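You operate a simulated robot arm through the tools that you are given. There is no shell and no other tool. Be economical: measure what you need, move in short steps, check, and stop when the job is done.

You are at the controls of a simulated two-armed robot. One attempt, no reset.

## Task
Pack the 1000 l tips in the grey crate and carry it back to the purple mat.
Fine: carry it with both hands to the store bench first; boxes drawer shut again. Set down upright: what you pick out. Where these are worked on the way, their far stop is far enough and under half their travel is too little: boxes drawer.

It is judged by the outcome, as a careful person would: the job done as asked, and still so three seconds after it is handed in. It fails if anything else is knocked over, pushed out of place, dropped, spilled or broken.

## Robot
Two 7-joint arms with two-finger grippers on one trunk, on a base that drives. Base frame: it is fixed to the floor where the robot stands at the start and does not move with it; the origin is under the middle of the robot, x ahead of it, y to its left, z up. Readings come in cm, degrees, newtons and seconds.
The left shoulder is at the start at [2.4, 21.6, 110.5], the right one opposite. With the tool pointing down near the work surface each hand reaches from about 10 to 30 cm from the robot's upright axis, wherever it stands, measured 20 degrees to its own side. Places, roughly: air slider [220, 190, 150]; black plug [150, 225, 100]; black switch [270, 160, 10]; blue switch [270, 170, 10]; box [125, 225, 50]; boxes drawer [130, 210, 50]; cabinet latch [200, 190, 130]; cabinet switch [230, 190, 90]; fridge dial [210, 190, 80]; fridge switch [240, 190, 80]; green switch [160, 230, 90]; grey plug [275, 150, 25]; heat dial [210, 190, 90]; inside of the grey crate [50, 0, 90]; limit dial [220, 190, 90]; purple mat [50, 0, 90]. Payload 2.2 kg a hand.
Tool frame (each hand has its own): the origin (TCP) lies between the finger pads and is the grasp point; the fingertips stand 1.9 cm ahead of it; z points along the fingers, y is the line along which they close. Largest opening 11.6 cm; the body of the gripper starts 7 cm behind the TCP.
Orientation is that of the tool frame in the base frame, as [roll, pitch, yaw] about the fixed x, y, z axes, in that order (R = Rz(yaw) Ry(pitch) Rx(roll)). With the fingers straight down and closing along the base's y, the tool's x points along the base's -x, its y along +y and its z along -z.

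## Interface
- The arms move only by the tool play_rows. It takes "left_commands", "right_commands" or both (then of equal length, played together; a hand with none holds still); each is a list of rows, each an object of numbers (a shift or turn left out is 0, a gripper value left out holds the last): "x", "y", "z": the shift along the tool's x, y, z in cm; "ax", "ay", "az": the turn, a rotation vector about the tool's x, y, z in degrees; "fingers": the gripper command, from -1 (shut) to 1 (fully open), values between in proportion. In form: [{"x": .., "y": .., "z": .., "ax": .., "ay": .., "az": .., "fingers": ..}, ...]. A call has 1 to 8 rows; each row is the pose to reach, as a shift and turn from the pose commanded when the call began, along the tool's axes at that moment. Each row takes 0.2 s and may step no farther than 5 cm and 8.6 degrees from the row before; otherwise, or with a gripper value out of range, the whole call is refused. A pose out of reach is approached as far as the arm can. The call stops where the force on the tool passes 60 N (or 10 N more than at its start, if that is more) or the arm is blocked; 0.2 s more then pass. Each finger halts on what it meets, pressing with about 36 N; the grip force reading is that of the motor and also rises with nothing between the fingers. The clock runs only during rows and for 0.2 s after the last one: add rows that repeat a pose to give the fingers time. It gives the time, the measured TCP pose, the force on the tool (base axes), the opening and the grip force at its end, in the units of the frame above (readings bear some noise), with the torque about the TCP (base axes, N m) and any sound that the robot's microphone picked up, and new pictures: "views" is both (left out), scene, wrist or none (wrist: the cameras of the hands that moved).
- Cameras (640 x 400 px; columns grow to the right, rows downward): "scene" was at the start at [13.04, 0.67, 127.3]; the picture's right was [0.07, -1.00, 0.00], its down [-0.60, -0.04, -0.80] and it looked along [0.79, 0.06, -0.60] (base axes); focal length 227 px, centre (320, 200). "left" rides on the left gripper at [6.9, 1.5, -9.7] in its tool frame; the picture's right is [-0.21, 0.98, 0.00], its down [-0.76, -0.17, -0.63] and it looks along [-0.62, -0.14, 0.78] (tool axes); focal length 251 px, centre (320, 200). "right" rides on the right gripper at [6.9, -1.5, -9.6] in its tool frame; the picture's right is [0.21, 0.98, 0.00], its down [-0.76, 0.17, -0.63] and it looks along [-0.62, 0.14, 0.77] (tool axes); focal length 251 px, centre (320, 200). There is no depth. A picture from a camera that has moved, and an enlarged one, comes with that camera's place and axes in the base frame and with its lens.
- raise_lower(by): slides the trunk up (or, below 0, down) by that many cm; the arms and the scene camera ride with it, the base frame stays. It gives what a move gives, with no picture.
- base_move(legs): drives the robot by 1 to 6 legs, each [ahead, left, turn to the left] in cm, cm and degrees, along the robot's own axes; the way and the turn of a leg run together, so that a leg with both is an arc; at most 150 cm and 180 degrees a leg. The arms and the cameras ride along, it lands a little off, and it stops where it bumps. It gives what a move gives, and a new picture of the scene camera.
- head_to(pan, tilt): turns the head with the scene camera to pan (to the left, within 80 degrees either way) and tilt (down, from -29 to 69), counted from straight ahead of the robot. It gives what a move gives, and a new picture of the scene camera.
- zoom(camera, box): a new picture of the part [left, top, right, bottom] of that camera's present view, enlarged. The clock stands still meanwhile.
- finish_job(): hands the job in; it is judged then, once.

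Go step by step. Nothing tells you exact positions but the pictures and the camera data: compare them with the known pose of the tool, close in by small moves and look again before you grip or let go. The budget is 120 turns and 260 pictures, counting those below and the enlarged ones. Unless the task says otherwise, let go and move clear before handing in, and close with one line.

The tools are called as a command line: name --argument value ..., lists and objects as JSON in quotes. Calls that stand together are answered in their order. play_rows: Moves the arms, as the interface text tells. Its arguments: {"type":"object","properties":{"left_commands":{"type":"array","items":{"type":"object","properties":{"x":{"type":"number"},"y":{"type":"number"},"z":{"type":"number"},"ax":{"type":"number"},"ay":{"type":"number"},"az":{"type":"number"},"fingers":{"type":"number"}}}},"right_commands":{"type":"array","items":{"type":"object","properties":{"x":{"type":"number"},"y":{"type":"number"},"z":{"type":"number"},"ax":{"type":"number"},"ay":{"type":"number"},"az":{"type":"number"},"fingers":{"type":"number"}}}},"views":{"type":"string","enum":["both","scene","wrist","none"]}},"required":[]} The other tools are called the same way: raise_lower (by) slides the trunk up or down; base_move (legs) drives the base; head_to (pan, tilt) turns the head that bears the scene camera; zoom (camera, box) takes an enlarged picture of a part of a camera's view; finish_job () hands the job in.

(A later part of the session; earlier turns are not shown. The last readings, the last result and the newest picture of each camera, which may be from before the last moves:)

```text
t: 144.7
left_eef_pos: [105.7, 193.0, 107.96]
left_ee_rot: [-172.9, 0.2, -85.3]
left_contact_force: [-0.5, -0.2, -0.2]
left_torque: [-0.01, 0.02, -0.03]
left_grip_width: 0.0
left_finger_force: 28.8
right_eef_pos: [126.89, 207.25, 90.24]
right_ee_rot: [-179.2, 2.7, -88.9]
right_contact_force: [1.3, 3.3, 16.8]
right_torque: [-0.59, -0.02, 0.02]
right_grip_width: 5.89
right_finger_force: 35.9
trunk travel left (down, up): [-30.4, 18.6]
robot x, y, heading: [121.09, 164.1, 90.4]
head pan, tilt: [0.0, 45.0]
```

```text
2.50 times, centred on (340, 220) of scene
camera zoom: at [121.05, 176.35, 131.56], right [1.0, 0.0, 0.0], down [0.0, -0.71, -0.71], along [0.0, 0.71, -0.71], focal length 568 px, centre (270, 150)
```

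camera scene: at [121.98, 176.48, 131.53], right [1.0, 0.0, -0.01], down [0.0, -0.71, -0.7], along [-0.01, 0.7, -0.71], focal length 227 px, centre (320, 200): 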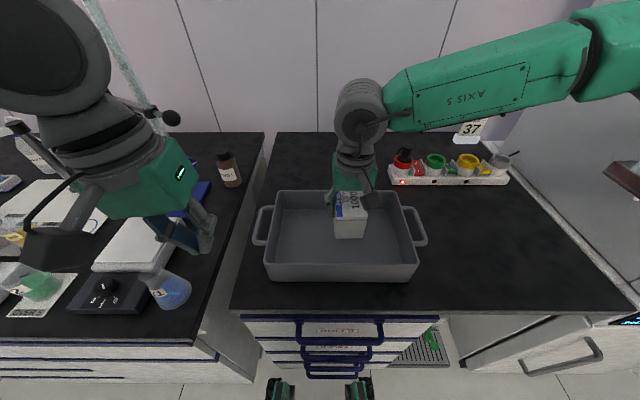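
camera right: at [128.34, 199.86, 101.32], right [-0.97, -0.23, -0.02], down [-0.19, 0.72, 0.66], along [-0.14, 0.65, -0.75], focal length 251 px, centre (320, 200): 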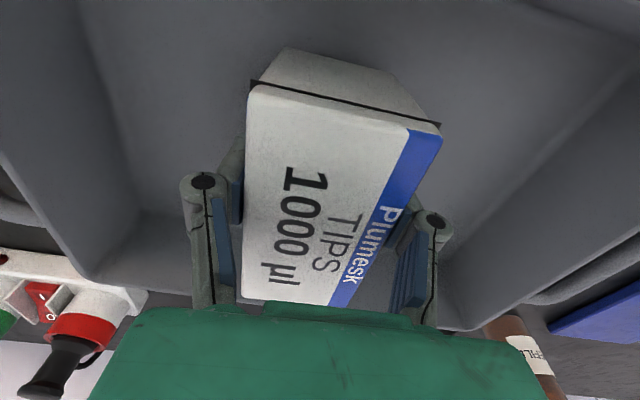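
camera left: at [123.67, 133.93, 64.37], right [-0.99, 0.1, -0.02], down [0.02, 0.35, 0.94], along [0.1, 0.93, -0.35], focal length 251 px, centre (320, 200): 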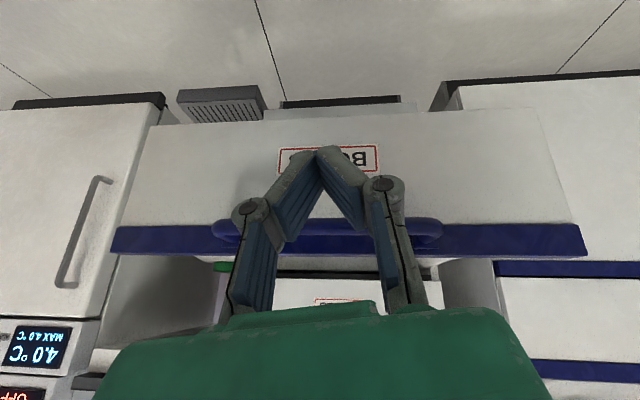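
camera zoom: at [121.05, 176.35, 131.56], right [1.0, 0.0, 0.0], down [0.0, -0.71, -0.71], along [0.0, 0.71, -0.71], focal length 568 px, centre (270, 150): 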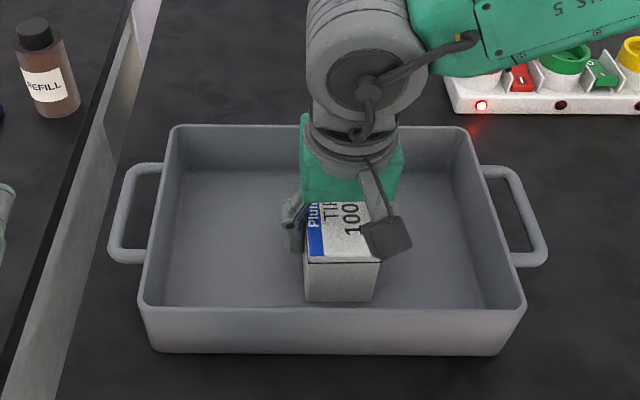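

The box rests on the crate floor (17 N contact). I ease up slightly, open and withdraw.

play_rows --right_commands '[{"z": -0.25}, {"z": -0.25, "fingers": 0.1}, {"z": -0.25, "fingers": 0.2}, {"z": -0.25, "fingers": 0.4}, {"z": -0.25, "fingers": 0.4}]' --views "none"

play_rows --right_commands '[{"z": -2}, {"z": -5}, {"z": -9}, {"z": -13}, {"z": -17}, {"z": -20}, {"z": -20}]' --views "both"

```text
t: 145.9
left_eef_pos: [105.54, 192.99, 107.83]
left_ee_rot: [-172.9, 0.1, -85.2]
left_contact_force: [-0.4, -1.6, 0.5]
left_torque: [-0.02, -0.04, -0.02]
left_grip_width: 0.01
left_finger_force: 28.5
right_eef_pos: [126.88, 207.2, 90.25]
right_ee_rot: [-179.3, 2.5, -88.9]
right_contact_force: [-0.4, -0.6, 0.2]
right_torque: [0.03, -0.02, 0.0]
right_grip_width: 8.09
right_finger_force: 0.0
trunk travel left (down, up): [-30.4, 18.6]
robot x, y, heading: [120.73, 164.12, 90.5]
head pan, tilt: [0.0, 45.0]
```

```text
t: 147.5
left_eef_pos: [105.64, 193.11, 107.89]
left_ee_rot: [-173.0, 0.1, -85.2]
left_contact_force: [-0.3, -0.3, 0.4]
left_torque: [-0.01, 0.01, 0.02]
left_grip_width: 0.0
left_finger_force: 28.8
right_eef_pos: [126.5, 206.31, 110.34]
right_ee_rot: [-179.3, 2.4, -88.9]
right_contact_force: [-0.4, -0.4, -0.8]
right_torque: [0.03, 0.01, 0.0]
right_grip_width: 8.13
right_finger_force: 0.0
trunk travel left (down, up): [-30.4, 18.6]
robot x, y, heading: [120.74, 164.45, 90.4]
head pan, tilt: [0.0, 45.0]
camera scene: at [121.04, 176.5, 131.52], right [1.0, 0.0, 0.0], down [0.0, -0.71, -0.7], along [0.0, 0.7, -0.71], focal length 227 px, centre (320, 200)
camera right: at [127.94, 198.99, 119.76], right [-0.97, -0.23, -0.02], down [-0.19, 0.72, 0.66], along [-0.14, 0.65, -0.75], focal length 251 px, centre (320, 200)
```

scene: 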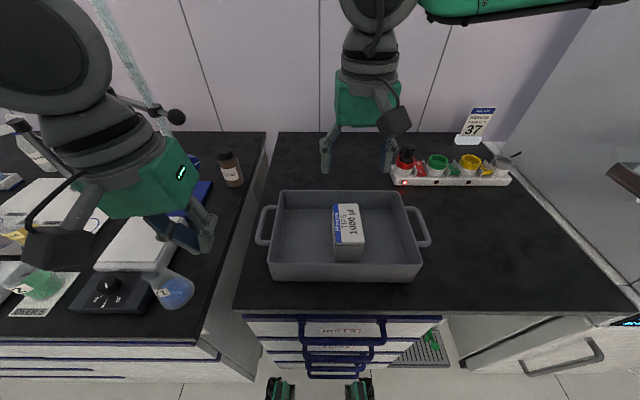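
right: 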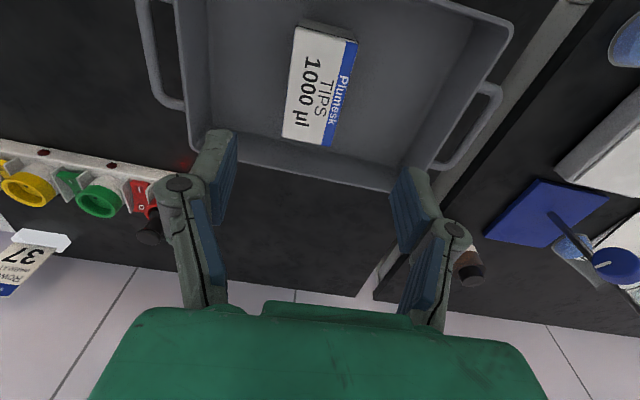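

The box stands upright in the crate. Now I shift the base and bring both hands above the crate handles again, straightening them.

base_move --legs '[[-2, -7, -0.4]]'

play_rows --left_commands '[{"ax": -3.5, "az": 2.5, "y": 1.5, "x": -2, "fingers": -0.45}, {"ax": -7, "az": 5, "y": 3, "x": -5}, {"ax": -7, "az": 5, "y": 4, "x": -9}, {"ax": -7, "az": 5, "y": 4.5, "x": -13}, {"ax": -7, "az": 5, "y": 4.5, "x": -16}, {"ax": -7, "az": 5, "y": 4.5, "x": -16}]' --right_commands '[{"ay": 1.2, "az": 0.5, "y": -2, "x": -1, "fingers": -0.45}, {"ay": 2.4, "az": 1, "y": -4, "x": -2}, {"ay": 2.4, "az": 1, "y": -6, "x": -3}, {"ay": 2.4, "az": 1, "y": -8, "x": -3.5, "z": 1}, {"ay": 2.4, "az": 1, "y": -10, "x": -3.5, "z": 2}, {"ay": 2.4, "az": 1, "y": -10, "x": -3.5, "z": 2}]' --views "both"

```text
t: 148.5
left_eef_pos: [108.87, 190.94, 107.54]
left_ee_rot: [-171.1, 0.1, -85.7]
left_contact_force: [-0.5, -1.3, 0.1]
left_torque: [0.06, -0.07, 0.01]
left_grip_width: 0.02
left_finger_force: 27.8
right_eef_pos: [129.8, 204.06, 110.47]
right_ee_rot: [-177.7, 2.6, -89.2]
right_contact_force: [-1.4, -0.4, 0.1]
right_torque: [0.04, -0.12, -0.02]
right_grip_width: 8.12
right_finger_force: 0.0
trunk travel left (down, up): [-30.4, 18.6]
robot x, y, heading: [127.0, 162.07, 89.8]
head pan, tilt: [0.0, 45.0]
camera scene: at [125.12, 174.43, 131.52], right [1.0, 0.0, 0.02], down [0.01, -0.71, -0.71], along [0.02, 0.71, -0.71], focal length 227 px, centre (320, 200)
```

scene: 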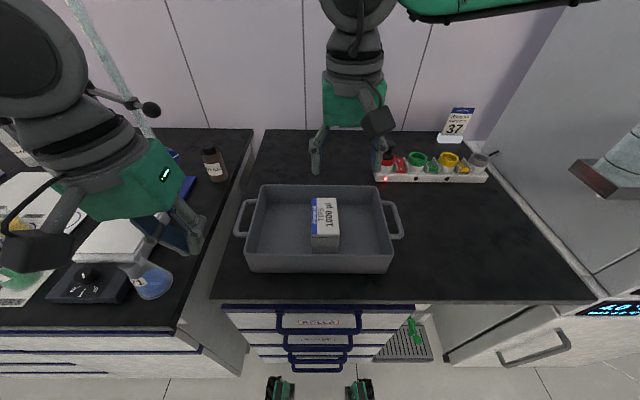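

```text
t: 150.1
left_eef_pos: [105.9, 206.3, 107.64]
left_ee_rot: [-179.2, 0.7, -90.8]
left_contact_force: [0.2, 0.2, -0.4]
left_torque: [0.01, -0.03, 0.02]
left_grip_width: 3.2
left_finger_force: 0.1
right_eef_pos: [142.44, 207.23, 109.0]
right_ee_rot: [-178.6, 0.5, -90.4]
right_contact_force: [-1.9, 0.4, 0.8]
right_torque: [0.05, -0.07, 0.01]
right_grip_width: 3.23
right_finger_force: 0.1
trunk travel left (down, up): [-30.4, 18.6]
robot x, y, heading: [128.03, 162.13, 89.7]
head pan, tilt: [0.0, 45.0]
stopped in row 6 (left hand): the arm was blocked; the commanded pose is now the measured one
camera scene: at [129.84, 174.7, 131.5], right [1.0, -0.01, -0.01], down [-0.01, -0.71, -0.7], along [0.0, 0.7, -0.71], focal length 227 px, centre (320, 200)
camera right: at [143.47, 200.29, 118.67], right [-0.98, -0.21, -0.03], down [-0.18, 0.75, 0.63], along [-0.11, 0.62, -0.77], focal length 251 px, centre (320, 200)
camera left: at [104.13, 199.25, 116.94], right [-0.97, 0.23, -0.01], down [0.17, 0.75, 0.64], along [0.16, 0.63, -0.76], focal length 251 px, centre (320, 200)
```

scene: 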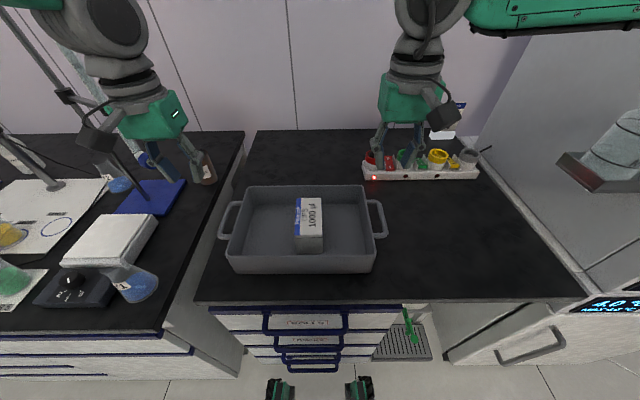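
right: 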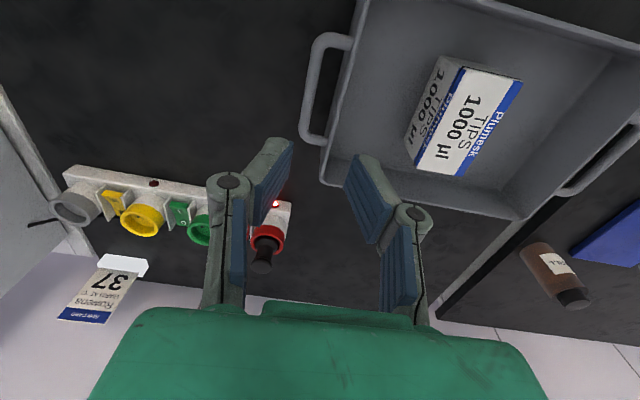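
left: 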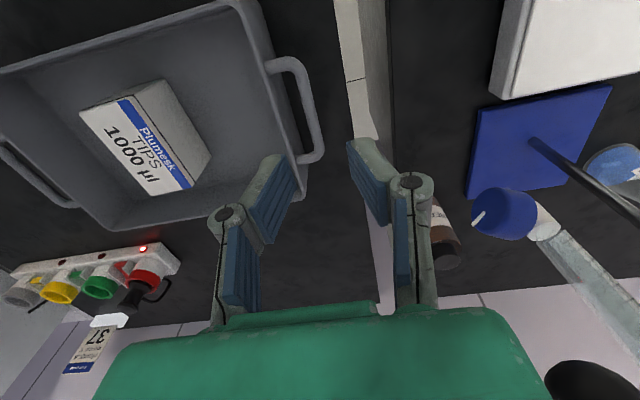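

zoom --camera "scene" --box '[0, 0, 260, 210]'

play_rows --right_commands '[{"z": 0}, {"z": 0}, {"z": 0}]' --views "none"

```text
1.90 times, centred on (130, 105) of scene
camera zoom: at [129.84, 174.7, 131.5], right [1.0, -0.01, -0.01], down [-0.01, -0.71, -0.7], along [0.0, 0.7, -0.71], focal length 433 px, centre (682, 381)
```

zoom: 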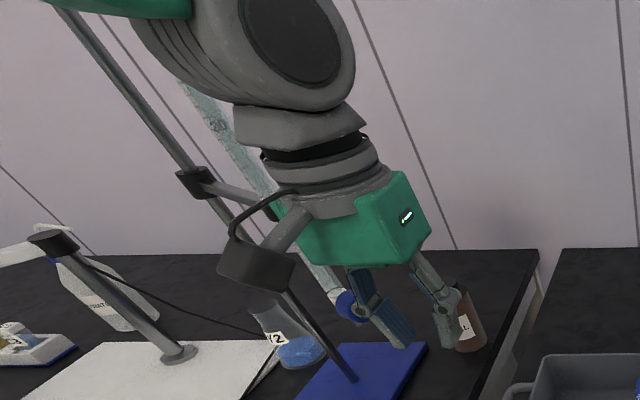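

```text
t: 150.9
left_eef_pos: [107.41, 206.23, 107.72]
left_ee_rot: [-179.8, 0.7, -90.9]
left_contact_force: [1.3, 0.3, 0.0]
left_torque: [0.02, 0.05, -0.02]
left_grip_width: 3.15
left_finger_force: 0.1
right_eef_pos: [143.95, 207.35, 108.79]
right_ee_rot: [-179.3, 0.3, -90.7]
right_contact_force: [1.1, 0.4, -0.2]
right_torque: [0.0, 0.08, -0.03]
right_grip_width: 3.2
right_finger_force: 0.0
trunk travel left (down, up): [-30.4, 18.6]
robot x, y, heading: [128.15, 162.02, 89.6]
head pan, tilt: [0.0, 45.0]
```

The burette stand is close to the left wrist, so I first descend where I am, then inch forward to the handle centres.

play_rows --left_commands '[{"z": 3}, {"z": 6}, {"z": 9}, {"z": 9, "x": -1}, {"z": 9, "x": -2.4}, {"z": 9, "x": -2.4}]' --right_commands '[{"z": 3, "y": 0.3}, {"z": 6, "y": 0.6}, {"z": 10, "y": 0.6}, {"z": 10, "y": 0.6, "x": -1}, {"z": 10, "y": 0.6, "x": -1.3}, {"z": 10, "y": 0.6, "x": -1.3}]' --views "wrist"

```text
t: 152.3
left_eef_pos: [107.61, 208.85, 98.77]
left_ee_rot: [-179.8, 0.9, -91.0]
left_contact_force: [1.7, 0.0, -0.1]
left_torque: [0.01, 0.11, 0.02]
left_grip_width: 3.18
left_finger_force: 0.1
right_eef_pos: [143.57, 208.45, 98.76]
right_ee_rot: [-179.4, 0.4, -90.7]
right_contact_force: [1.0, 0.5, -0.7]
right_torque: [0.03, 0.08, 0.02]
right_grip_width: 3.2
right_finger_force: 0.1
trunk travel left (down, up): [-30.4, 18.6]
robot x, y, heading: [128.44, 162.11, 89.6]
head pan, tilt: [0.0, 45.0]
camera right: at [144.72, 201.55, 108.45], right [-0.98, -0.2, -0.01], down [-0.17, 0.75, 0.64], along [-0.12, 0.63, -0.77], focal length 251 px, centre (320, 200)
camera left: at [105.9, 201.79, 108.24], right [-0.97, 0.23, 0.0], down [0.18, 0.74, 0.64], along [0.15, 0.63, -0.77], focal length 251 px, centre (320, 200)
```

right: 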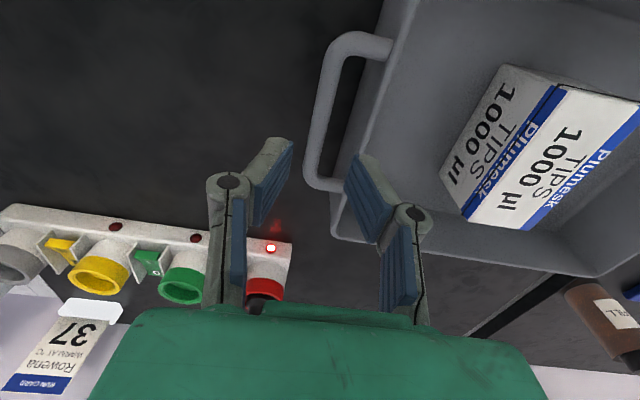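
left: 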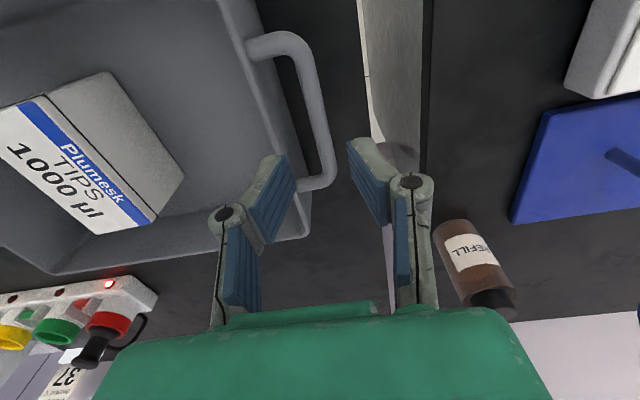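

Aligned with both handles. I descend to bar level with a 2.8 cm opening.

play_rows --left_commands '[{"z": 1, "y": 0.15, "fingers": -0.52}, {"z": 3, "y": 0.15}, {"z": 5, "y": 0.15}, {"z": 6.2, "y": 0.15}, {"z": 6.8, "y": 0.15}, {"z": 6.8, "y": 0.15}]' --right_commands '[{"z": 1, "y": -0.3, "fingers": -0.52}, {"z": 3, "y": -0.3}, {"z": 5, "y": -0.3}, {"z": 6.2, "y": -0.3}, {"z": 6.8, "y": -0.3}, {"z": 6.8, "y": -0.3}]' --views "wrist"

```text
t: 153.9
left_eef_pos: [104.44, 208.33, 91.77]
left_ee_rot: [-178.6, 0.9, -90.4]
left_contact_force: [-3.4, 0.2, -0.6]
left_torque: [0.03, -0.11, -0.01]
left_grip_width: 2.68
left_finger_force: 0.0
right_eef_pos: [140.7, 208.32, 92.64]
right_ee_rot: [-178.0, 0.7, -90.2]
right_contact_force: [-1.0, -0.1, 0.9]
right_torque: [-0.02, -0.04, 0.01]
right_grip_width: 2.75
right_finger_force: 0.0
trunk travel left (down, up): [-30.4, 18.6]
robot x, y, heading: [127.32, 162.15, 89.8]
head pan, tilt: [0.0, 45.0]
stopped in row 6 (left hand): the arm was blocked; the commanded pose is now the measured one
camera right: at [141.81, 201.23, 102.27], right [-0.98, -0.21, -0.04], down [-0.19, 0.75, 0.64], along [-0.11, 0.63, -0.77], focal length 251 px, centre (320, 200)
camera left: at [102.51, 201.28, 101.2], right [-0.97, 0.22, -0.02], down [0.16, 0.75, 0.65], along [0.16, 0.63, -0.76], focal length 251 px, centre (320, 200)
```

right: 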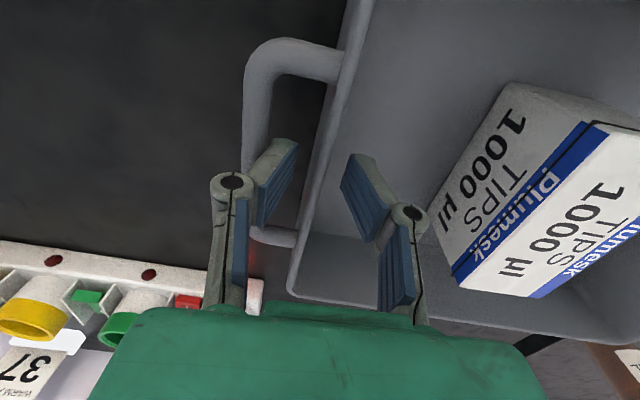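
left: 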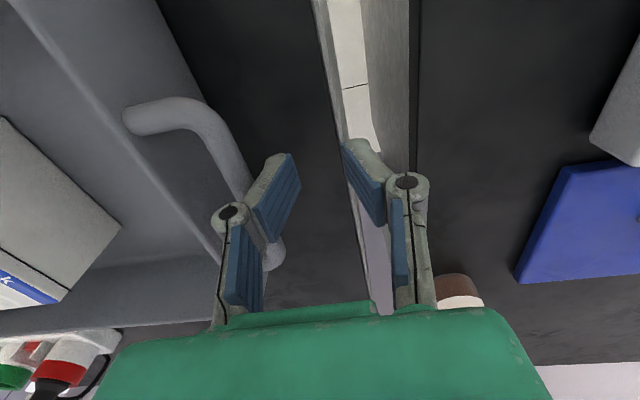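

A lateral body sway displaced the hands about 3 cm. I raise both hands promptly and let it settle.

play_rows --left_commands '[{"z": -4.5}, {"z": -7}, {"z": -7}, {"z": -7}, {"z": -7}]' --right_commands '[{"z": -4.5}, {"z": -7}, {"z": -7}, {"z": -7}, {"z": -7}]' --views "scene"

play_rows --right_commands '[{"z": 0}, {"z": 0}]' --views "none"

play_rows --right_commands '[{"z": 0}, {"z": 0}]' --views "none"

play_rows --right_commands '[{"z": 0}, {"z": 0}]' --views "none"

```text
t: 155.1
left_eef_pos: [106.47, 208.45, 99.09]
left_ee_rot: [-179.7, 0.9, -90.7]
left_contact_force: [0.9, -0.3, 0.0]
left_torque: [-0.02, 0.1, -0.03]
left_grip_width: 2.78
left_finger_force: 0.0
right_eef_pos: [142.78, 208.19, 99.32]
right_ee_rot: [-179.1, 0.5, -90.5]
right_contact_force: [0.7, 0.6, -0.9]
right_torque: [-0.03, 0.08, -0.02]
right_grip_width: 2.77
right_finger_force: 0.1
trunk travel left (down, up): [-30.4, 18.6]
robot x, y, heading: [127.99, 162.06, 89.4]
head pan, tilt: [0.0, 45.0]
camera scene: at [129.8, 174.69, 131.5], right [1.0, -0.01, -0.02], down [-0.02, -0.71, -0.7], along [-0.01, 0.7, -0.71], focal length 227 px, centre (320, 200)
```

scene: 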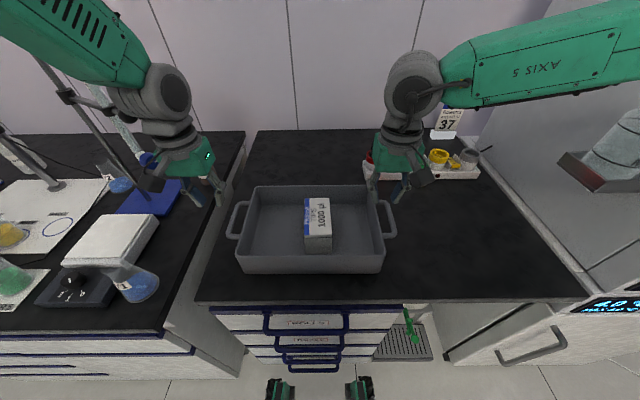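

```text
t: 155.7
left_eef_pos: [105.31, 208.34, 98.89]
left_ee_rot: [-179.0, 0.8, -90.6]
left_contact_force: [-0.3, 0.0, -0.1]
left_torque: [0.01, 0.03, 0.0]
left_grip_width: 2.78
left_finger_force: 0.0
right_eef_pos: [141.85, 208.29, 99.39]
right_ee_rot: [-178.6, 0.7, -90.3]
right_contact_force: [-0.3, -0.6, 0.5]
right_torque: [0.01, 0.02, -0.01]
right_grip_width: 2.8
right_finger_force: 0.2
trunk travel left (down, up): [-30.4, 18.6]
robot x, y, heading: [127.61, 162.05, 89.6]
head pan, tilt: [0.0, 45.0]
```

```text
t: 156.3
left_eef_pos: [103.18, 208.32, 98.65]
left_ee_rot: [-178.1, 0.8, -90.5]
left_contact_force: [-0.7, -0.6, 1.3]
left_torque: [-0.05, -0.01, -0.01]
left_grip_width: 2.78
left_finger_force: 0.1
right_eef_pos: [139.67, 208.09, 99.73]
right_ee_rot: [-177.7, 0.6, -90.1]
right_contact_force: [-0.8, -0.4, -0.6]
right_torque: [0.02, -0.05, -0.01]
right_grip_width: 2.78
right_finger_force: 0.1
trunk travel left (down, up): [-30.4, 18.6]
robot x, y, heading: [126.6, 162.59, 89.8]
head pan, tilt: [0.0, 45.0]
```

```text
t: 156.9
left_eef_pos: [105.49, 208.4, 98.96]
left_ee_rot: [-179.2, 0.9, -90.6]
left_contact_force: [0.6, 0.6, 0.4]
left_torque: [-0.05, 0.03, 0.01]
left_grip_width: 2.77
left_finger_force: 0.1
right_eef_pos: [142.01, 208.2, 99.36]
right_ee_rot: [-178.8, 0.6, -90.1]
right_contact_force: [0.4, 0.0, -0.7]
right_torque: [0.02, 0.03, 0.0]
right_grip_width: 2.76
right_finger_force: 0.2
trunk travel left (down, up): [-30.4, 18.6]
robot x, y, heading: [127.52, 162.16, 89.5]
head pan, tilt: [0.0, 45.0]
```

I wait for the sway to damp out.

play_rows --right_commands '[{"z": 0}, {"z": 0}, {"z": 0}, {"z": 0}, {"z": 0}, {"z": 0}, {"z": 0}, {"z": 0}]' --views "none"

play_rows --right_commands '[{"z": 0}, {"z": 0}, {"z": 0}, {"z": 0}, {"z": 0}, {"z": 0}, {"z": 0}, {"z": 0}]' --views "none"

play_rows --right_commands '[{"z": 0}, {"z": 0}]' --views "none"

play_rows --right_commands '[{"z": 0}]' --views "none"

play_rows --right_commands '[{"z": 0}]' --views "none"

```text
t: 158.7
left_eef_pos: [104.63, 208.36, 98.71]
left_ee_rot: [-178.8, 0.9, -90.5]
left_contact_force: [-0.4, 0.7, -0.5]
left_torque: [-0.01, 0.0, -0.02]
left_grip_width: 2.77
left_finger_force: 0.0
right_eef_pos: [141.14, 208.12, 99.45]
right_ee_rot: [-178.3, 0.6, -90.1]
right_contact_force: [0.6, -0.7, 0.1]
right_torque: [0.0, -0.03, -0.01]
right_grip_width: 2.8
right_finger_force: 0.1
trunk travel left (down, up): [-30.4, 18.6]
robot x, y, heading: [127.06, 162.06, 89.9]
head pan, tilt: [0.0, 45.0]
```

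```text
t: 160.5
left_eef_pos: [104.35, 208.32, 98.69]
left_ee_rot: [-178.7, 0.8, -90.5]
left_contact_force: [0.1, -0.9, 0.5]
left_torque: [0.02, -0.04, -0.03]
left_grip_width: 2.79
left_finger_force: 0.1
right_eef_pos: [140.69, 208.24, 99.5]
right_ee_rot: [-178.1, 0.6, -90.2]
right_contact_force: [0.0, -1.1, 0.0]
right_torque: [0.0, -0.05, -0.02]
right_grip_width: 2.79
right_finger_force: 0.0
trunk travel left (down, up): [-30.4, 18.6]
robot x, y, heading: [127.5, 162.1, 89.7]
head pan, tilt: [0.0, 45.0]
```

```text
t: 161.1
left_eef_pos: [105.78, 208.26, 98.99]
left_ee_rot: [-179.3, 0.9, -90.6]
left_contact_force: [1.0, 0.1, -0.1]
left_torque: [0.0, 0.03, 0.0]
left_grip_width: 2.78
left_finger_force: 0.0
right_eef_pos: [142.17, 208.21, 99.42]
right_ee_rot: [-178.8, 0.6, -90.4]
right_contact_force: [0.1, -1.2, 1.2]
right_torque: [-0.04, 0.08, 0.0]
right_grip_width: 2.77
right_finger_force: 0.1
trunk travel left (down, up): [-30.4, 18.6]
robot x, y, heading: [127.44, 162.15, 89.5]
head pan, tilt: [0.0, 45.0]
```

```text
t: 161.5
left_eef_pos: [104.12, 208.29, 98.72]
left_ee_rot: [-178.5, 0.9, -90.4]
left_contact_force: [0.0, -0.8, -0.9]
left_torque: [0.0, -0.01, -0.02]
left_grip_width: 2.79
left_finger_force: 0.0
right_eef_pos: [140.65, 208.11, 99.62]
right_ee_rot: [-178.2, 0.6, -90.1]
right_contact_force: [0.9, 0.0, -0.3]
right_torque: [0.0, 0.06, -0.01]
right_grip_width: 2.79
right_finger_force: 0.1
trunk travel left (down, up): [-30.4, 18.6]
robot x, y, heading: [127.15, 162.16, 89.5]
head pan, tilt: [0.0, 45.0]
```

```text
t: 161.9
left_eef_pos: [105.46, 208.31, 98.99]
left_ee_rot: [-179.1, 0.9, -90.6]
left_contact_force: [-0.3, 0.1, 0.4]
left_torque: [0.0, 0.03, 0.0]
left_grip_width: 2.8
left_finger_force: 0.0
right_eef_pos: [141.87, 208.26, 99.5]
right_ee_rot: [-178.6, 0.6, -90.4]
right_contact_force: [-0.3, 0.4, 0.4]
right_torque: [0.01, 0.01, -0.01]
right_grip_width: 2.79
right_finger_force: 0.1
trunk travel left (down, up): [-30.4, 18.6]
robot x, y, heading: [127.69, 161.9, 89.7]
head pan, tilt: [0.0, 45.0]
```

play_rows --right_commands '[{"y": -0.3}, {"y": -0.6}, {"y": -0.9}, {"y": -1.2}, {"y": -1.5}, {"y": -1.8}, {"y": -2.1}, {"y": -2.4}]' --left_commands '[{"y": -0.3}, {"y": -0.6}, {"y": -0.9}, {"y": -1.2}, {"y": -1.5}, {"y": -1.8}, {"y": -2.1}, {"y": -2.4}]' --views "none"

play_rows --right_commands '[{"z": 0}, {"z": 0}, {"z": 0}, {"z": 0}, {"z": 0}, {"z": 0}, {"z": 0}, {"z": 0}]' --views "none"

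play_rows --right_commands '[{"z": 0}, {"z": 0}, {"z": 0}, {"z": 0}, {"z": 0}, {"z": 0}, {"z": 0}, {"z": 0}]' --views "none"

play_rows --right_commands '[{"z": 0}, {"z": 0}, {"z": 0}, {"z": 0}, {"z": 0}, {"z": 0}, {"z": 0}, {"z": 0}]' --views "none"

play_rows --right_commands '[{"z": 0}]' --views "none"

play_rows --right_commands '[{"z": 0}]' --views "none"

```text
t: 163.7
left_eef_pos: [107.45, 208.28, 99.08]
left_ee_rot: [-179.0, 0.8, -90.5]
left_contact_force: [0.9, -0.5, 0.5]
left_torque: [0.0, 0.03, -0.01]
left_grip_width: 2.8
left_finger_force: 0.0
right_eef_pos: [143.83, 208.2, 99.44]
right_ee_rot: [-178.6, 0.8, -90.3]
right_contact_force: [-0.1, 0.8, 0.4]
right_torque: [0.0, 0.0, -0.04]
right_grip_width: 2.78
right_finger_force: 0.1
trunk travel left (down, up): [-30.4, 18.6]
robot x, y, heading: [127.48, 162.26, 89.5]
head pan, tilt: [0.0, 45.0]
```

```text
t: 165.5
left_eef_pos: [107.32, 208.25, 98.99]
left_ee_rot: [-178.9, 0.8, -90.5]
left_contact_force: [0.1, 0.0, 0.3]
left_torque: [0.01, 0.0, 0.01]
left_grip_width: 2.79
left_finger_force: 0.1
right_eef_pos: [143.61, 208.19, 99.41]
right_ee_rot: [-178.3, 0.6, -90.2]
right_contact_force: [-0.4, 0.4, -0.2]
right_torque: [0.0, 0.01, -0.03]
right_grip_width: 2.78
right_finger_force: 0.0
trunk travel left (down, up): [-30.4, 18.6]
robot x, y, heading: [127.46, 162.05, 89.5]
head pan, tilt: [0.0, 45.0]
```

```text
t: 167.3
left_eef_pos: [107.37, 208.35, 98.94]
left_ee_rot: [-178.9, 0.7, -90.5]
left_contact_force: [0.8, -0.2, 0.3]
left_torque: [0.0, 0.01, 0.01]
left_grip_width: 2.78
left_finger_force: 0.0
right_eef_pos: [143.67, 208.26, 99.54]
right_ee_rot: [-178.4, 0.6, -90.2]
right_contact_force: [-0.2, 1.5, -0.5]
right_torque: [-0.01, 0.0, -0.04]
right_grip_width: 2.78
right_finger_force: 0.1
trunk travel left (down, up): [-30.4, 18.6]
robot x, y, heading: [127.15, 162.52, 89.5]
head pan, tilt: [0.0, 45.0]
```

```text
t: 169.1
left_eef_pos: [107.31, 208.35, 98.97]
left_ee_rot: [-178.9, 0.8, -90.4]
left_contact_force: [-0.1, 0.5, 0.4]
left_torque: [-0.04, -0.05, -0.01]
left_grip_width: 2.78
left_finger_force: 0.1
right_eef_pos: [143.65, 208.09, 99.44]
right_ee_rot: [-178.4, 0.7, -90.1]
right_contact_force: [-0.7, 0.4, 0.4]
right_torque: [0.01, -0.02, -0.01]
right_grip_width: 2.78
right_finger_force: 0.1
trunk travel left (down, up): [-30.4, 18.6]
robot x, y, heading: [127.58, 162.16, 89.7]
head pan, tilt: [0.0, 45.0]
```

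```text
t: 169.5
left_eef_pos: [107.36, 208.21, 99.02]
left_ee_rot: [-178.8, 0.7, -90.5]
left_contact_force: [0.4, -0.9, 0.8]
left_torque: [0.03, 0.0, -0.01]
left_grip_width: 2.79
left_finger_force: 0.1
right_eef_pos: [143.76, 208.22, 99.42]
right_ee_rot: [-178.4, 0.7, -90.2]
right_contact_force: [0.1, -0.5, 0.4]
right_torque: [0.02, -0.01, 0.0]
right_grip_width: 2.78
right_finger_force: 0.0
trunk travel left (down, up): [-30.4, 18.6]
robot x, y, heading: [126.99, 161.91, 89.7]
head pan, tilt: [0.0, 45.0]
```

```text
t: 169.9
left_eef_pos: [107.29, 208.3, 98.95]
left_ee_rot: [-179.0, 0.8, -90.6]
left_contact_force: [-0.3, 0.1, 0.1]
left_torque: [0.01, -0.01, -0.03]
left_grip_width: 2.75
left_finger_force: 0.2
right_eef_pos: [143.82, 208.21, 99.45]
right_ee_rot: [-178.3, 0.7, -90.2]
right_contact_force: [-0.1, -0.7, -0.7]
right_torque: [-0.01, 0.02, -0.01]
right_grip_width: 2.81
right_finger_force: 0.1
trunk travel left (down, up): [-30.4, 18.6]
robot x, y, heading: [127.38, 162.01, 89.4]
head pan, tilt: [0.0, 45.0]
```

Settled. I check the alignment with the wrist cameras.

zoom --camera "left" --box '[160, 0, 480, 200]'

zoom --camera "right" --box '[160, 0, 480, 200]'

```text
2.00 times, centred on (320, 100) of left
camera zoom: at [105.53, 201.27, 108.37], right [-0.97, 0.22, -0.02], down [0.16, 0.75, 0.65], along [0.16, 0.63, -0.76], focal length 503 px, centre (320, 400)
```

zoom: 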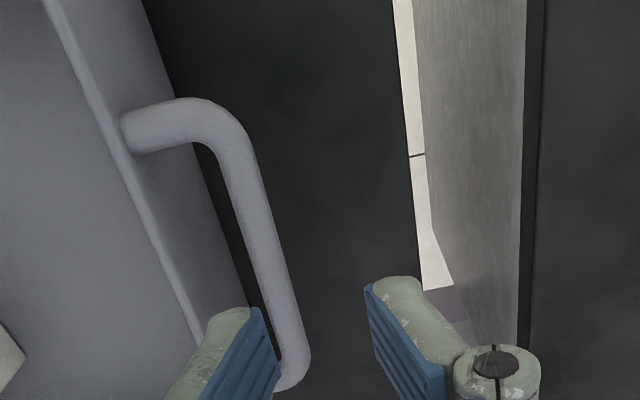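

```text
2.00 times, centred on (320, 100) of right
camera zoom: at [144.83, 201.24, 109.17], right [-0.98, -0.21, -0.03], down [-0.18, 0.75, 0.64], along [-0.11, 0.63, -0.77], focal length 503 px, centre (320, 400)
```

zoom: 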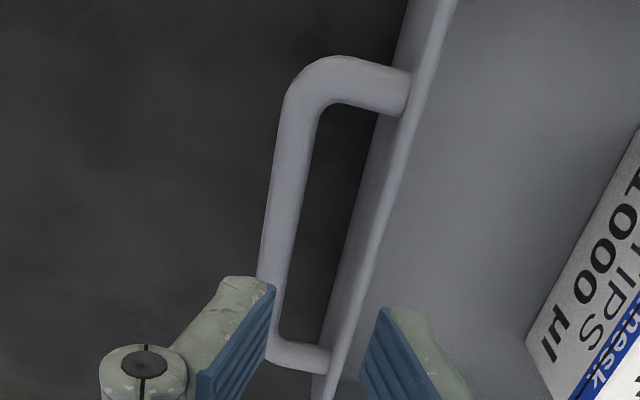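

The crate evidently was nudged ~1.6 cm right; bars are now at x≈109.3 and 145.3. I shift both hands slowly and settle.

play_rows --right_commands '[{"y": -0.3}, {"y": -0.6}, {"y": -0.9}, {"y": -1.2}, {"y": -1.5}, {"y": -1.8}, {"y": -1.9}, {"y": -1.9}]' --left_commands '[{"y": -0.3, "x": -0.3}, {"y": -0.6, "x": -0.6}, {"y": -0.9, "x": -0.6}, {"y": -1.2, "x": -0.6}, {"y": -1.5, "x": -0.6}, {"y": -1.5, "x": -0.6}, {"y": -1.5, "x": -0.6}, {"y": -1.5, "x": -0.6}]' --views "none"

play_rows --right_commands '[{"z": 0.6}, {"z": 1.2}, {"z": 1.8}, {"z": 2.4}, {"z": 3.0}, {"z": 3.4}, {"z": 3.4}, {"z": 3.4}]' --left_commands '[{"z": 0.5}, {"z": 1.0}, {"z": 1.5}, {"z": 2}, {"z": 2.5}, {"z": 3.0}, {"z": 3.0}, {"z": 3.0}]' --views "wrist"

```text
t: 171.7
left_eef_pos: [108.97, 208.93, 99.0]
left_ee_rot: [-178.9, 0.9, -90.5]
left_contact_force: [-0.4, 0.9, 0.5]
left_torque: [0.03, 0.0, 0.01]
left_grip_width: 2.79
left_finger_force: 0.0
right_eef_pos: [145.55, 208.18, 99.44]
right_ee_rot: [-178.4, 0.6, -90.2]
right_contact_force: [0.2, -0.9, -0.1]
right_torque: [-0.04, 0.0, -0.02]
right_grip_width: 2.8
right_finger_force: 0.0
trunk travel left (down, up): [-30.4, 18.6]
robot x, y, heading: [127.23, 162.52, 89.9]
head pan, tilt: [0.0, 45.0]
```

```text
t: 173.5
left_eef_pos: [109.05, 208.99, 95.95]
left_ee_rot: [-179.0, 0.8, -90.5]
left_contact_force: [0.4, -0.4, -0.4]
left_torque: [0.02, 0.01, -0.03]
left_grip_width: 2.79
left_finger_force: 0.0
right_eef_pos: [145.81, 208.28, 96.02]
right_ee_rot: [-178.4, 0.7, -90.2]
right_contact_force: [-0.9, 0.2, -0.8]
right_torque: [0.02, 0.0, -0.03]
right_grip_width: 2.78
right_finger_force: 0.1
trunk travel left (down, up): [-30.4, 18.6]
robot x, y, heading: [127.55, 162.02, 89.8]
head pan, tilt: [0.0, 45.0]
camera right: at [146.88, 201.25, 105.75], right [-0.98, -0.21, -0.03], down [-0.18, 0.75, 0.64], along [-0.11, 0.63, -0.77], focal length 251 px, centre (320, 200)
camera left: at [107.17, 201.95, 105.39], right [-0.97, 0.22, -0.02], down [0.16, 0.75, 0.65], along [0.16, 0.63, -0.76], focal length 251 px, centre (320, 200)
```

right: 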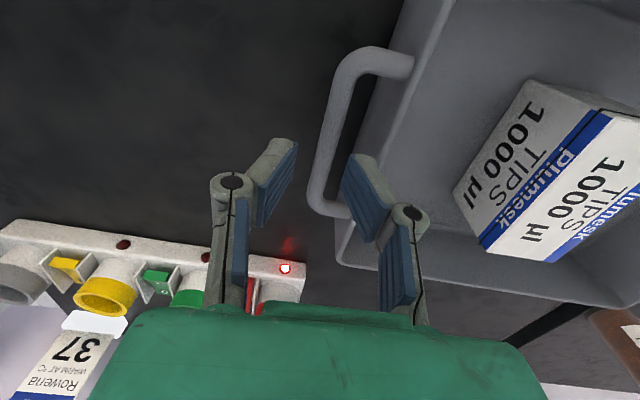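
left: 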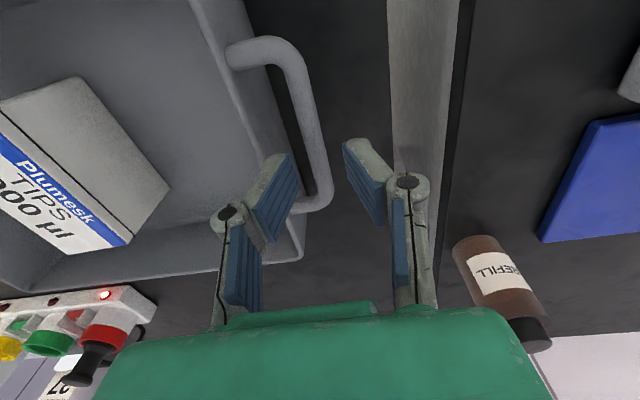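

Aligned with ~0.4 cm outward offset on both. Slow descent to bar level.

play_rows --right_commands '[{"z": 0.6}, {"z": 1.2}, {"z": 1.8}, {"z": 2.4}, {"z": 3.0}, {"z": 3.6}, {"z": 4.2}, {"z": 4.2}]' --left_commands '[{"z": 0.6, "y": 0.1}, {"z": 1.2, "y": 0.15}, {"z": 1.8, "y": 0.15}, {"z": 2.4, "y": 0.15}, {"z": 3.0, "y": 0.15}, {"z": 3.6, "y": 0.15}, {"z": 4.1, "y": 0.15}, {"z": 4.1, "y": 0.15}]' --views "wrist"

```text
t: 175.3
left_eef_pos: [109.0, 209.01, 91.95]
left_ee_rot: [-178.9, 0.9, -90.6]
left_contact_force: [0.2, 1.0, -0.4]
left_torque: [-0.01, 0.0, 0.01]
left_grip_width: 2.77
left_finger_force: 0.1
right_eef_pos: [145.83, 208.34, 91.92]
right_ee_rot: [-178.6, 0.7, -90.2]
right_contact_force: [3.8, 1.1, 4.1]
right_torque: [-0.01, 0.18, -0.07]
right_grip_width: 2.65
right_finger_force: 0.2
trunk travel left (down, up): [-30.4, 18.6]
robot x, y, heading: [127.16, 162.32, 89.6]
head pan, tilt: [0.0, 45.0]
camera right: at [146.97, 201.38, 101.56], right [-0.98, -0.21, -0.03], down [-0.18, 0.75, 0.64], along [-0.11, 0.63, -0.77], focal length 251 px, centre (320, 200)
camera left: at [107.14, 201.95, 101.35], right [-0.97, 0.22, -0.01], down [0.16, 0.75, 0.65], along [0.16, 0.63, -0.76], focal length 251 px, centre (320, 200)
```

right: 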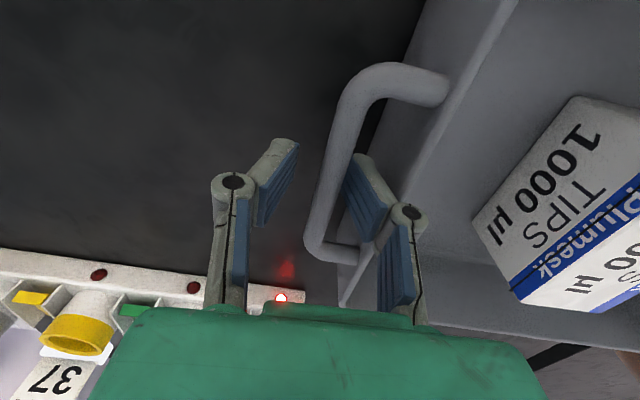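
left: 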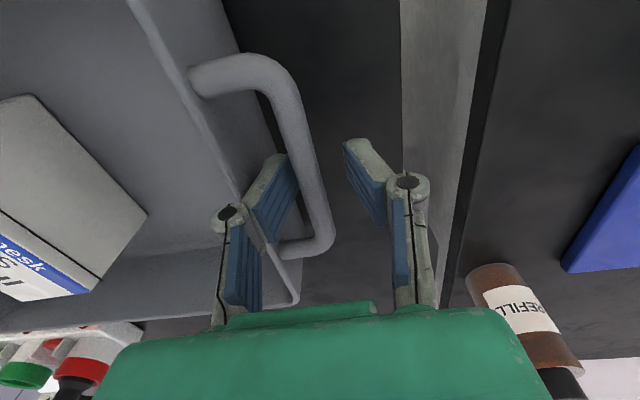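

Both inner fingers are in the loops. I close on the bars.

play_rows --right_commands '[{"y": 0.1, "fingers": -0.7}, {"y": 0.25, "fingers": -0.85}, {"y": 0.3, "fingers": -1}, {"y": 0.3}, {"y": 0.3}]' --left_commands '[{"y": -0.1, "fingers": -0.7}, {"y": -0.25, "fingers": -0.85}, {"y": -0.3, "fingers": -1}, {"y": -0.3}, {"y": -0.3}]' --views "wrist"

```text
t: 176.5
left_eef_pos: [109.28, 209.03, 91.83]
left_ee_rot: [-178.9, 0.7, -90.6]
left_contact_force: [18.6, -0.5, 0.2]
left_torque: [0.07, -0.09, 0.06]
left_grip_width: 0.61
left_finger_force: 33.9
right_eef_pos: [145.42, 208.26, 91.89]
right_ee_rot: [-178.7, 0.6, -90.3]
right_contact_force: [-18.1, 0.3, 0.0]
right_torque: [-0.03, 0.09, -0.18]
right_grip_width: 0.6
right_finger_force: 32.8
trunk travel left (down, up): [-30.4, 18.6]
robot x, y, heading: [127.4, 161.92, 89.6]
head pan, tilt: [0.0, 45.0]
camera right: at [146.48, 201.37, 101.61], right [-0.98, -0.21, -0.03], down [-0.18, 0.75, 0.64], along [-0.11, 0.63, -0.77], focal length 251 px, centre (320, 200)
camera left: at [107.46, 202.01, 101.27], right [-0.97, 0.22, -0.02], down [0.16, 0.75, 0.65], along [0.16, 0.63, -0.76], focal length 251 px, centre (320, 200)
```

right: 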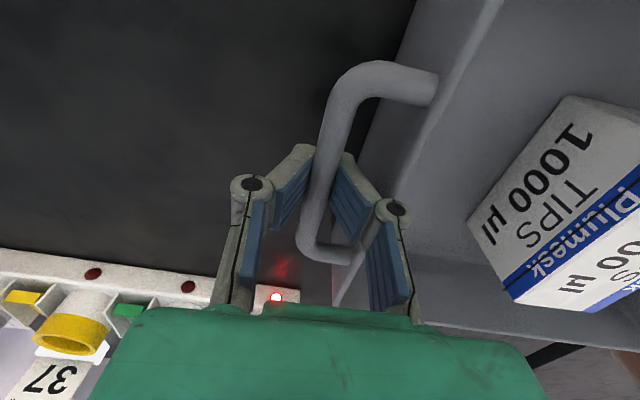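
left: 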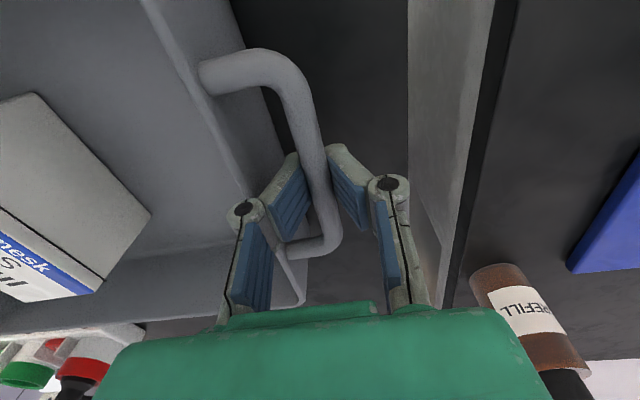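

Gripped on both bars, like the first carry. I lift a little with the trunk and check.

raise_lower --by 3

head_to --pan 0 --tilt 48

```text
t: 177.3
left_eef_pos: [109.31, 209.04, 94.93]
left_ee_rot: [-178.8, 0.7, -90.5]
left_contact_force: [25.6, 0.5, -1.9]
left_torque: [-0.04, -0.11, 0.12]
left_grip_width: 0.61
left_finger_force: 33.5
right_eef_pos: [145.39, 208.47, 94.86]
right_ee_rot: [-178.6, 0.5, -90.2]
right_contact_force: [-24.6, -0.1, -2.5]
right_torque: [0.08, 0.11, 0.01]
right_grip_width: 0.63
right_finger_force: 32.7
trunk travel left (down, up): [-33.4, 15.6]
robot x, y, heading: [127.63, 162.56, 89.5]
head pan, tilt: [0.0, 45.0]
```

```text
t: 177.9
left_eef_pos: [109.25, 208.98, 94.89]
left_ee_rot: [-178.8, 0.8, -90.6]
left_contact_force: [25.5, 0.0, -3.0]
left_torque: [0.01, -0.1, 0.12]
left_grip_width: 0.6
left_finger_force: 33.2
right_eef_pos: [145.3, 208.36, 94.93]
right_ee_rot: [-178.6, 0.6, -90.2]
right_contact_force: [-25.2, 0.1, -3.1]
right_torque: [-0.01, 0.1, 0.0]
right_grip_width: 0.57
right_finger_force: 33.6
trunk travel left (down, up): [-33.4, 15.6]
robot x, y, heading: [127.63, 162.45, 89.8]
head pan, tilt: [0.0, 48.0]
camera scene: at [127.63, 174.57, 134.08], right [1.0, 0.0, 0.0], down [0.0, -0.75, -0.67], along [0.0, 0.67, -0.75], focal length 227 px, centre (320, 200)
```

scene: 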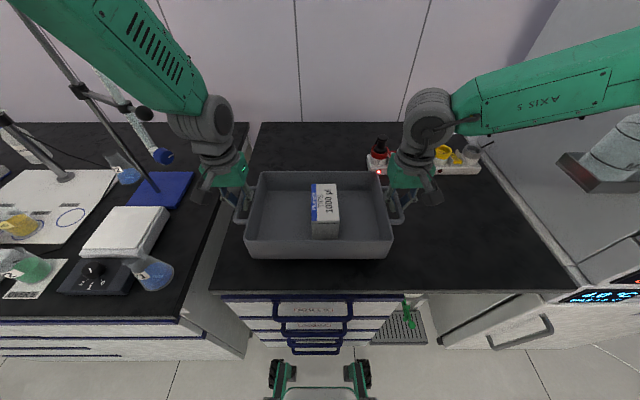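

Crate is level with the box standing in it. I raise it further and back away from the bench.

raise_lower --by 9

base_move --legs '[[-50, 0, 0]]'

```text
t: 179.1
left_eef_pos: [109.36, 208.89, 103.75]
left_ee_rot: [-178.8, 0.8, -90.7]
left_contact_force: [27.0, -0.6, -2.9]
left_torque: [-0.03, -0.11, 0.13]
left_grip_width: 0.59
left_finger_force: 32.9
right_eef_pos: [145.35, 208.49, 103.9]
right_ee_rot: [-178.6, 0.7, -90.2]
right_contact_force: [-26.9, 0.3, -2.7]
right_torque: [0.02, 0.06, -0.03]
right_grip_width: 0.6
right_finger_force: 32.4
trunk travel left (down, up): [-42.4, 6.6]
robot x, y, heading: [127.46, 162.16, 89.6]
head pan, tilt: [0.0, 48.0]
```

```text
t: 182.1
left_eef_pos: [109.11, 159.69, 103.86]
left_ee_rot: [-178.7, 0.8, -90.6]
left_contact_force: [27.2, -1.3, -2.6]
left_torque: [0.06, -0.11, 0.04]
left_grip_width: 0.61
left_finger_force: 33.1
right_eef_pos: [145.19, 159.08, 103.96]
right_ee_rot: [-178.6, 0.6, -90.3]
right_contact_force: [-26.0, 0.4, -2.2]
right_torque: [-0.03, 0.07, -0.08]
right_grip_width: 0.62
right_finger_force: 32.7
trunk travel left (down, up): [-42.4, 6.6]
robot x, y, heading: [127.04, 112.81, 89.7]
head pan, tilt: [0.0, 48.0]
camera scene: at [127.4, 125.29, 143.08], right [1.0, -0.01, 0.0], down [0.0, -0.75, -0.66], along [0.0, 0.66, -0.75], focal length 227 px, centre (320, 200)
```

scene: 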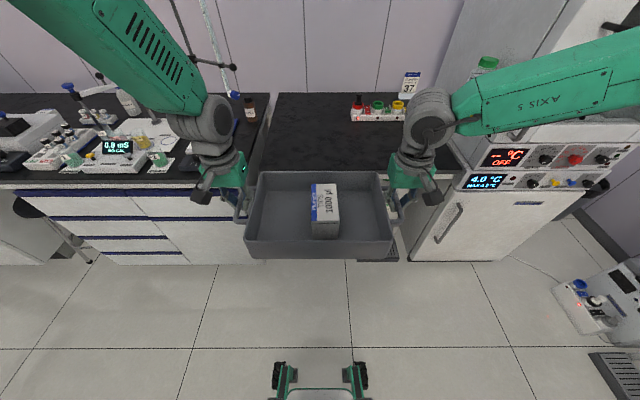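

base_move --legs '[[0, 70, 0], [0, 68, 0.2]]'

base_move --legs '[[-50, 16, 0]]'

```text
t: 189.2
left_eef_pos: [-29.33, 158.65, 103.96]
left_ee_rot: [-178.5, 1.1, -89.8]
left_contact_force: [3.8, 0.6, -2.4]
left_torque: [-0.13, -0.07, 0.29]
left_grip_width: 0.59
left_finger_force: 31.1
right_eef_pos: [6.51, 158.59, 104.25]
right_ee_rot: [-178.3, 0.8, -89.6]
right_contact_force: [-3.2, -0.5, -2.4]
right_torque: [0.13, -0.05, 0.0]
right_grip_width: 0.59
right_finger_force: 28.7
trunk travel left (down, up): [-42.4, 6.6]
robot x, y, heading: [-9.98, 112.38, 90.2]
head pan, tilt: [0.0, 48.0]
camera scene: at [-11.7, 124.91, 143.08], right [1.0, 0.01, 0.01], down [0.01, -0.75, -0.67], along [0.0, 0.67, -0.75], focal length 227 px, centre (320, 200)
```

scene: 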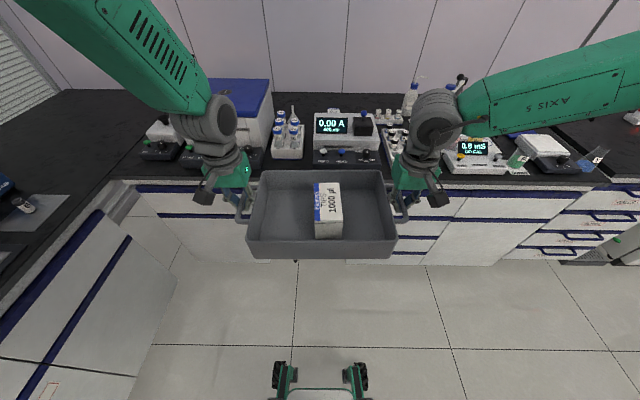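

```text
t: 192.2
left_eef_pos: [-41.52, 109.08, 104.57]
left_ee_rot: [179.8, 1.2, -90.1]
left_contact_force: [4.4, -1.3, -2.9]
left_torque: [0.1, 0.15, 0.01]
left_grip_width: 0.6
left_finger_force: 28.9
right_eef_pos: [-5.53, 108.7, 103.72]
right_ee_rot: [-180.0, 1.1, -89.8]
right_contact_force: [-0.7, 0.5, -2.5]
right_torque: [-0.14, 0.06, -0.06]
right_grip_width: 0.62
right_finger_force: 28.1
trunk travel left (down, up): [-42.4, 6.6]
robot x, y, heading: [-25.92, 63.31, 90.5]
head pan, tilt: [0.0, 48.0]
camera scene: at [-22.24, 75.65, 143.03], right [1.0, 0.0, -0.02], down [-0.01, -0.75, -0.66], along [-0.02, 0.66, -0.75], focal length 227 px, centre (320, 200)
```

scene: 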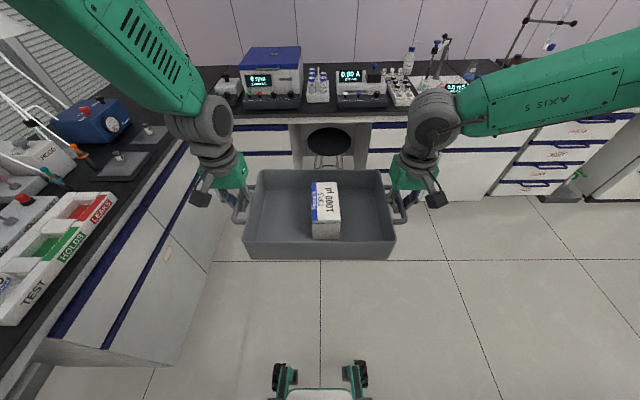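

base_move --legs '[[-61, 0, 0], [0, 0, -45], [0, 0, -45.5]]'

```text
t: 199.8
left_eef_pos: [20.57, 24.08, 103.89]
left_ee_rot: [-177.2, 1.4, 179.7]
left_contact_force: [0.3, 1.6, -2.7]
left_torque: [-0.12, 0.02, 0.19]
left_grip_width: 0.61
left_finger_force: 28.3
right_eef_pos: [19.87, -11.96, 104.87]
right_ee_rot: [-177.2, 1.2, -179.9]
right_contact_force: [0.5, -0.4, -2.7]
right_torque: [-0.06, -0.03, 0.03]
right_grip_width: 0.61
right_finger_force: 28.8
trunk travel left (down, up): [-42.4, 6.6]
robot x, y, heading: [-25.03, 3.12, -0.1]
head pan, tilt: [0.0, 48.0]
camera scene: at [-12.54, 6.9, 143.02], right [0.0, -1.0, 0.03], down [-0.75, -0.02, -0.66], along [0.67, -0.02, -0.75], focal length 227 px, centre (320, 200)
```

scene: 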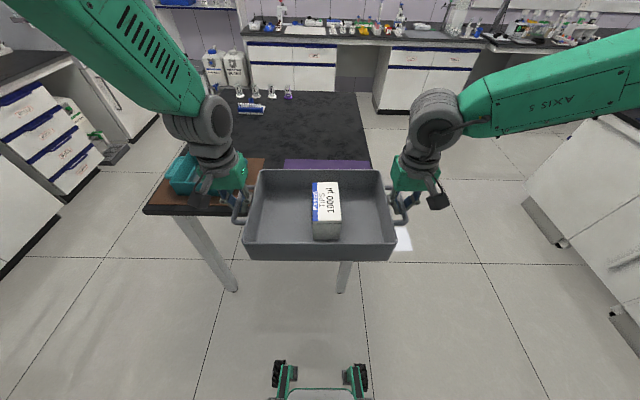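

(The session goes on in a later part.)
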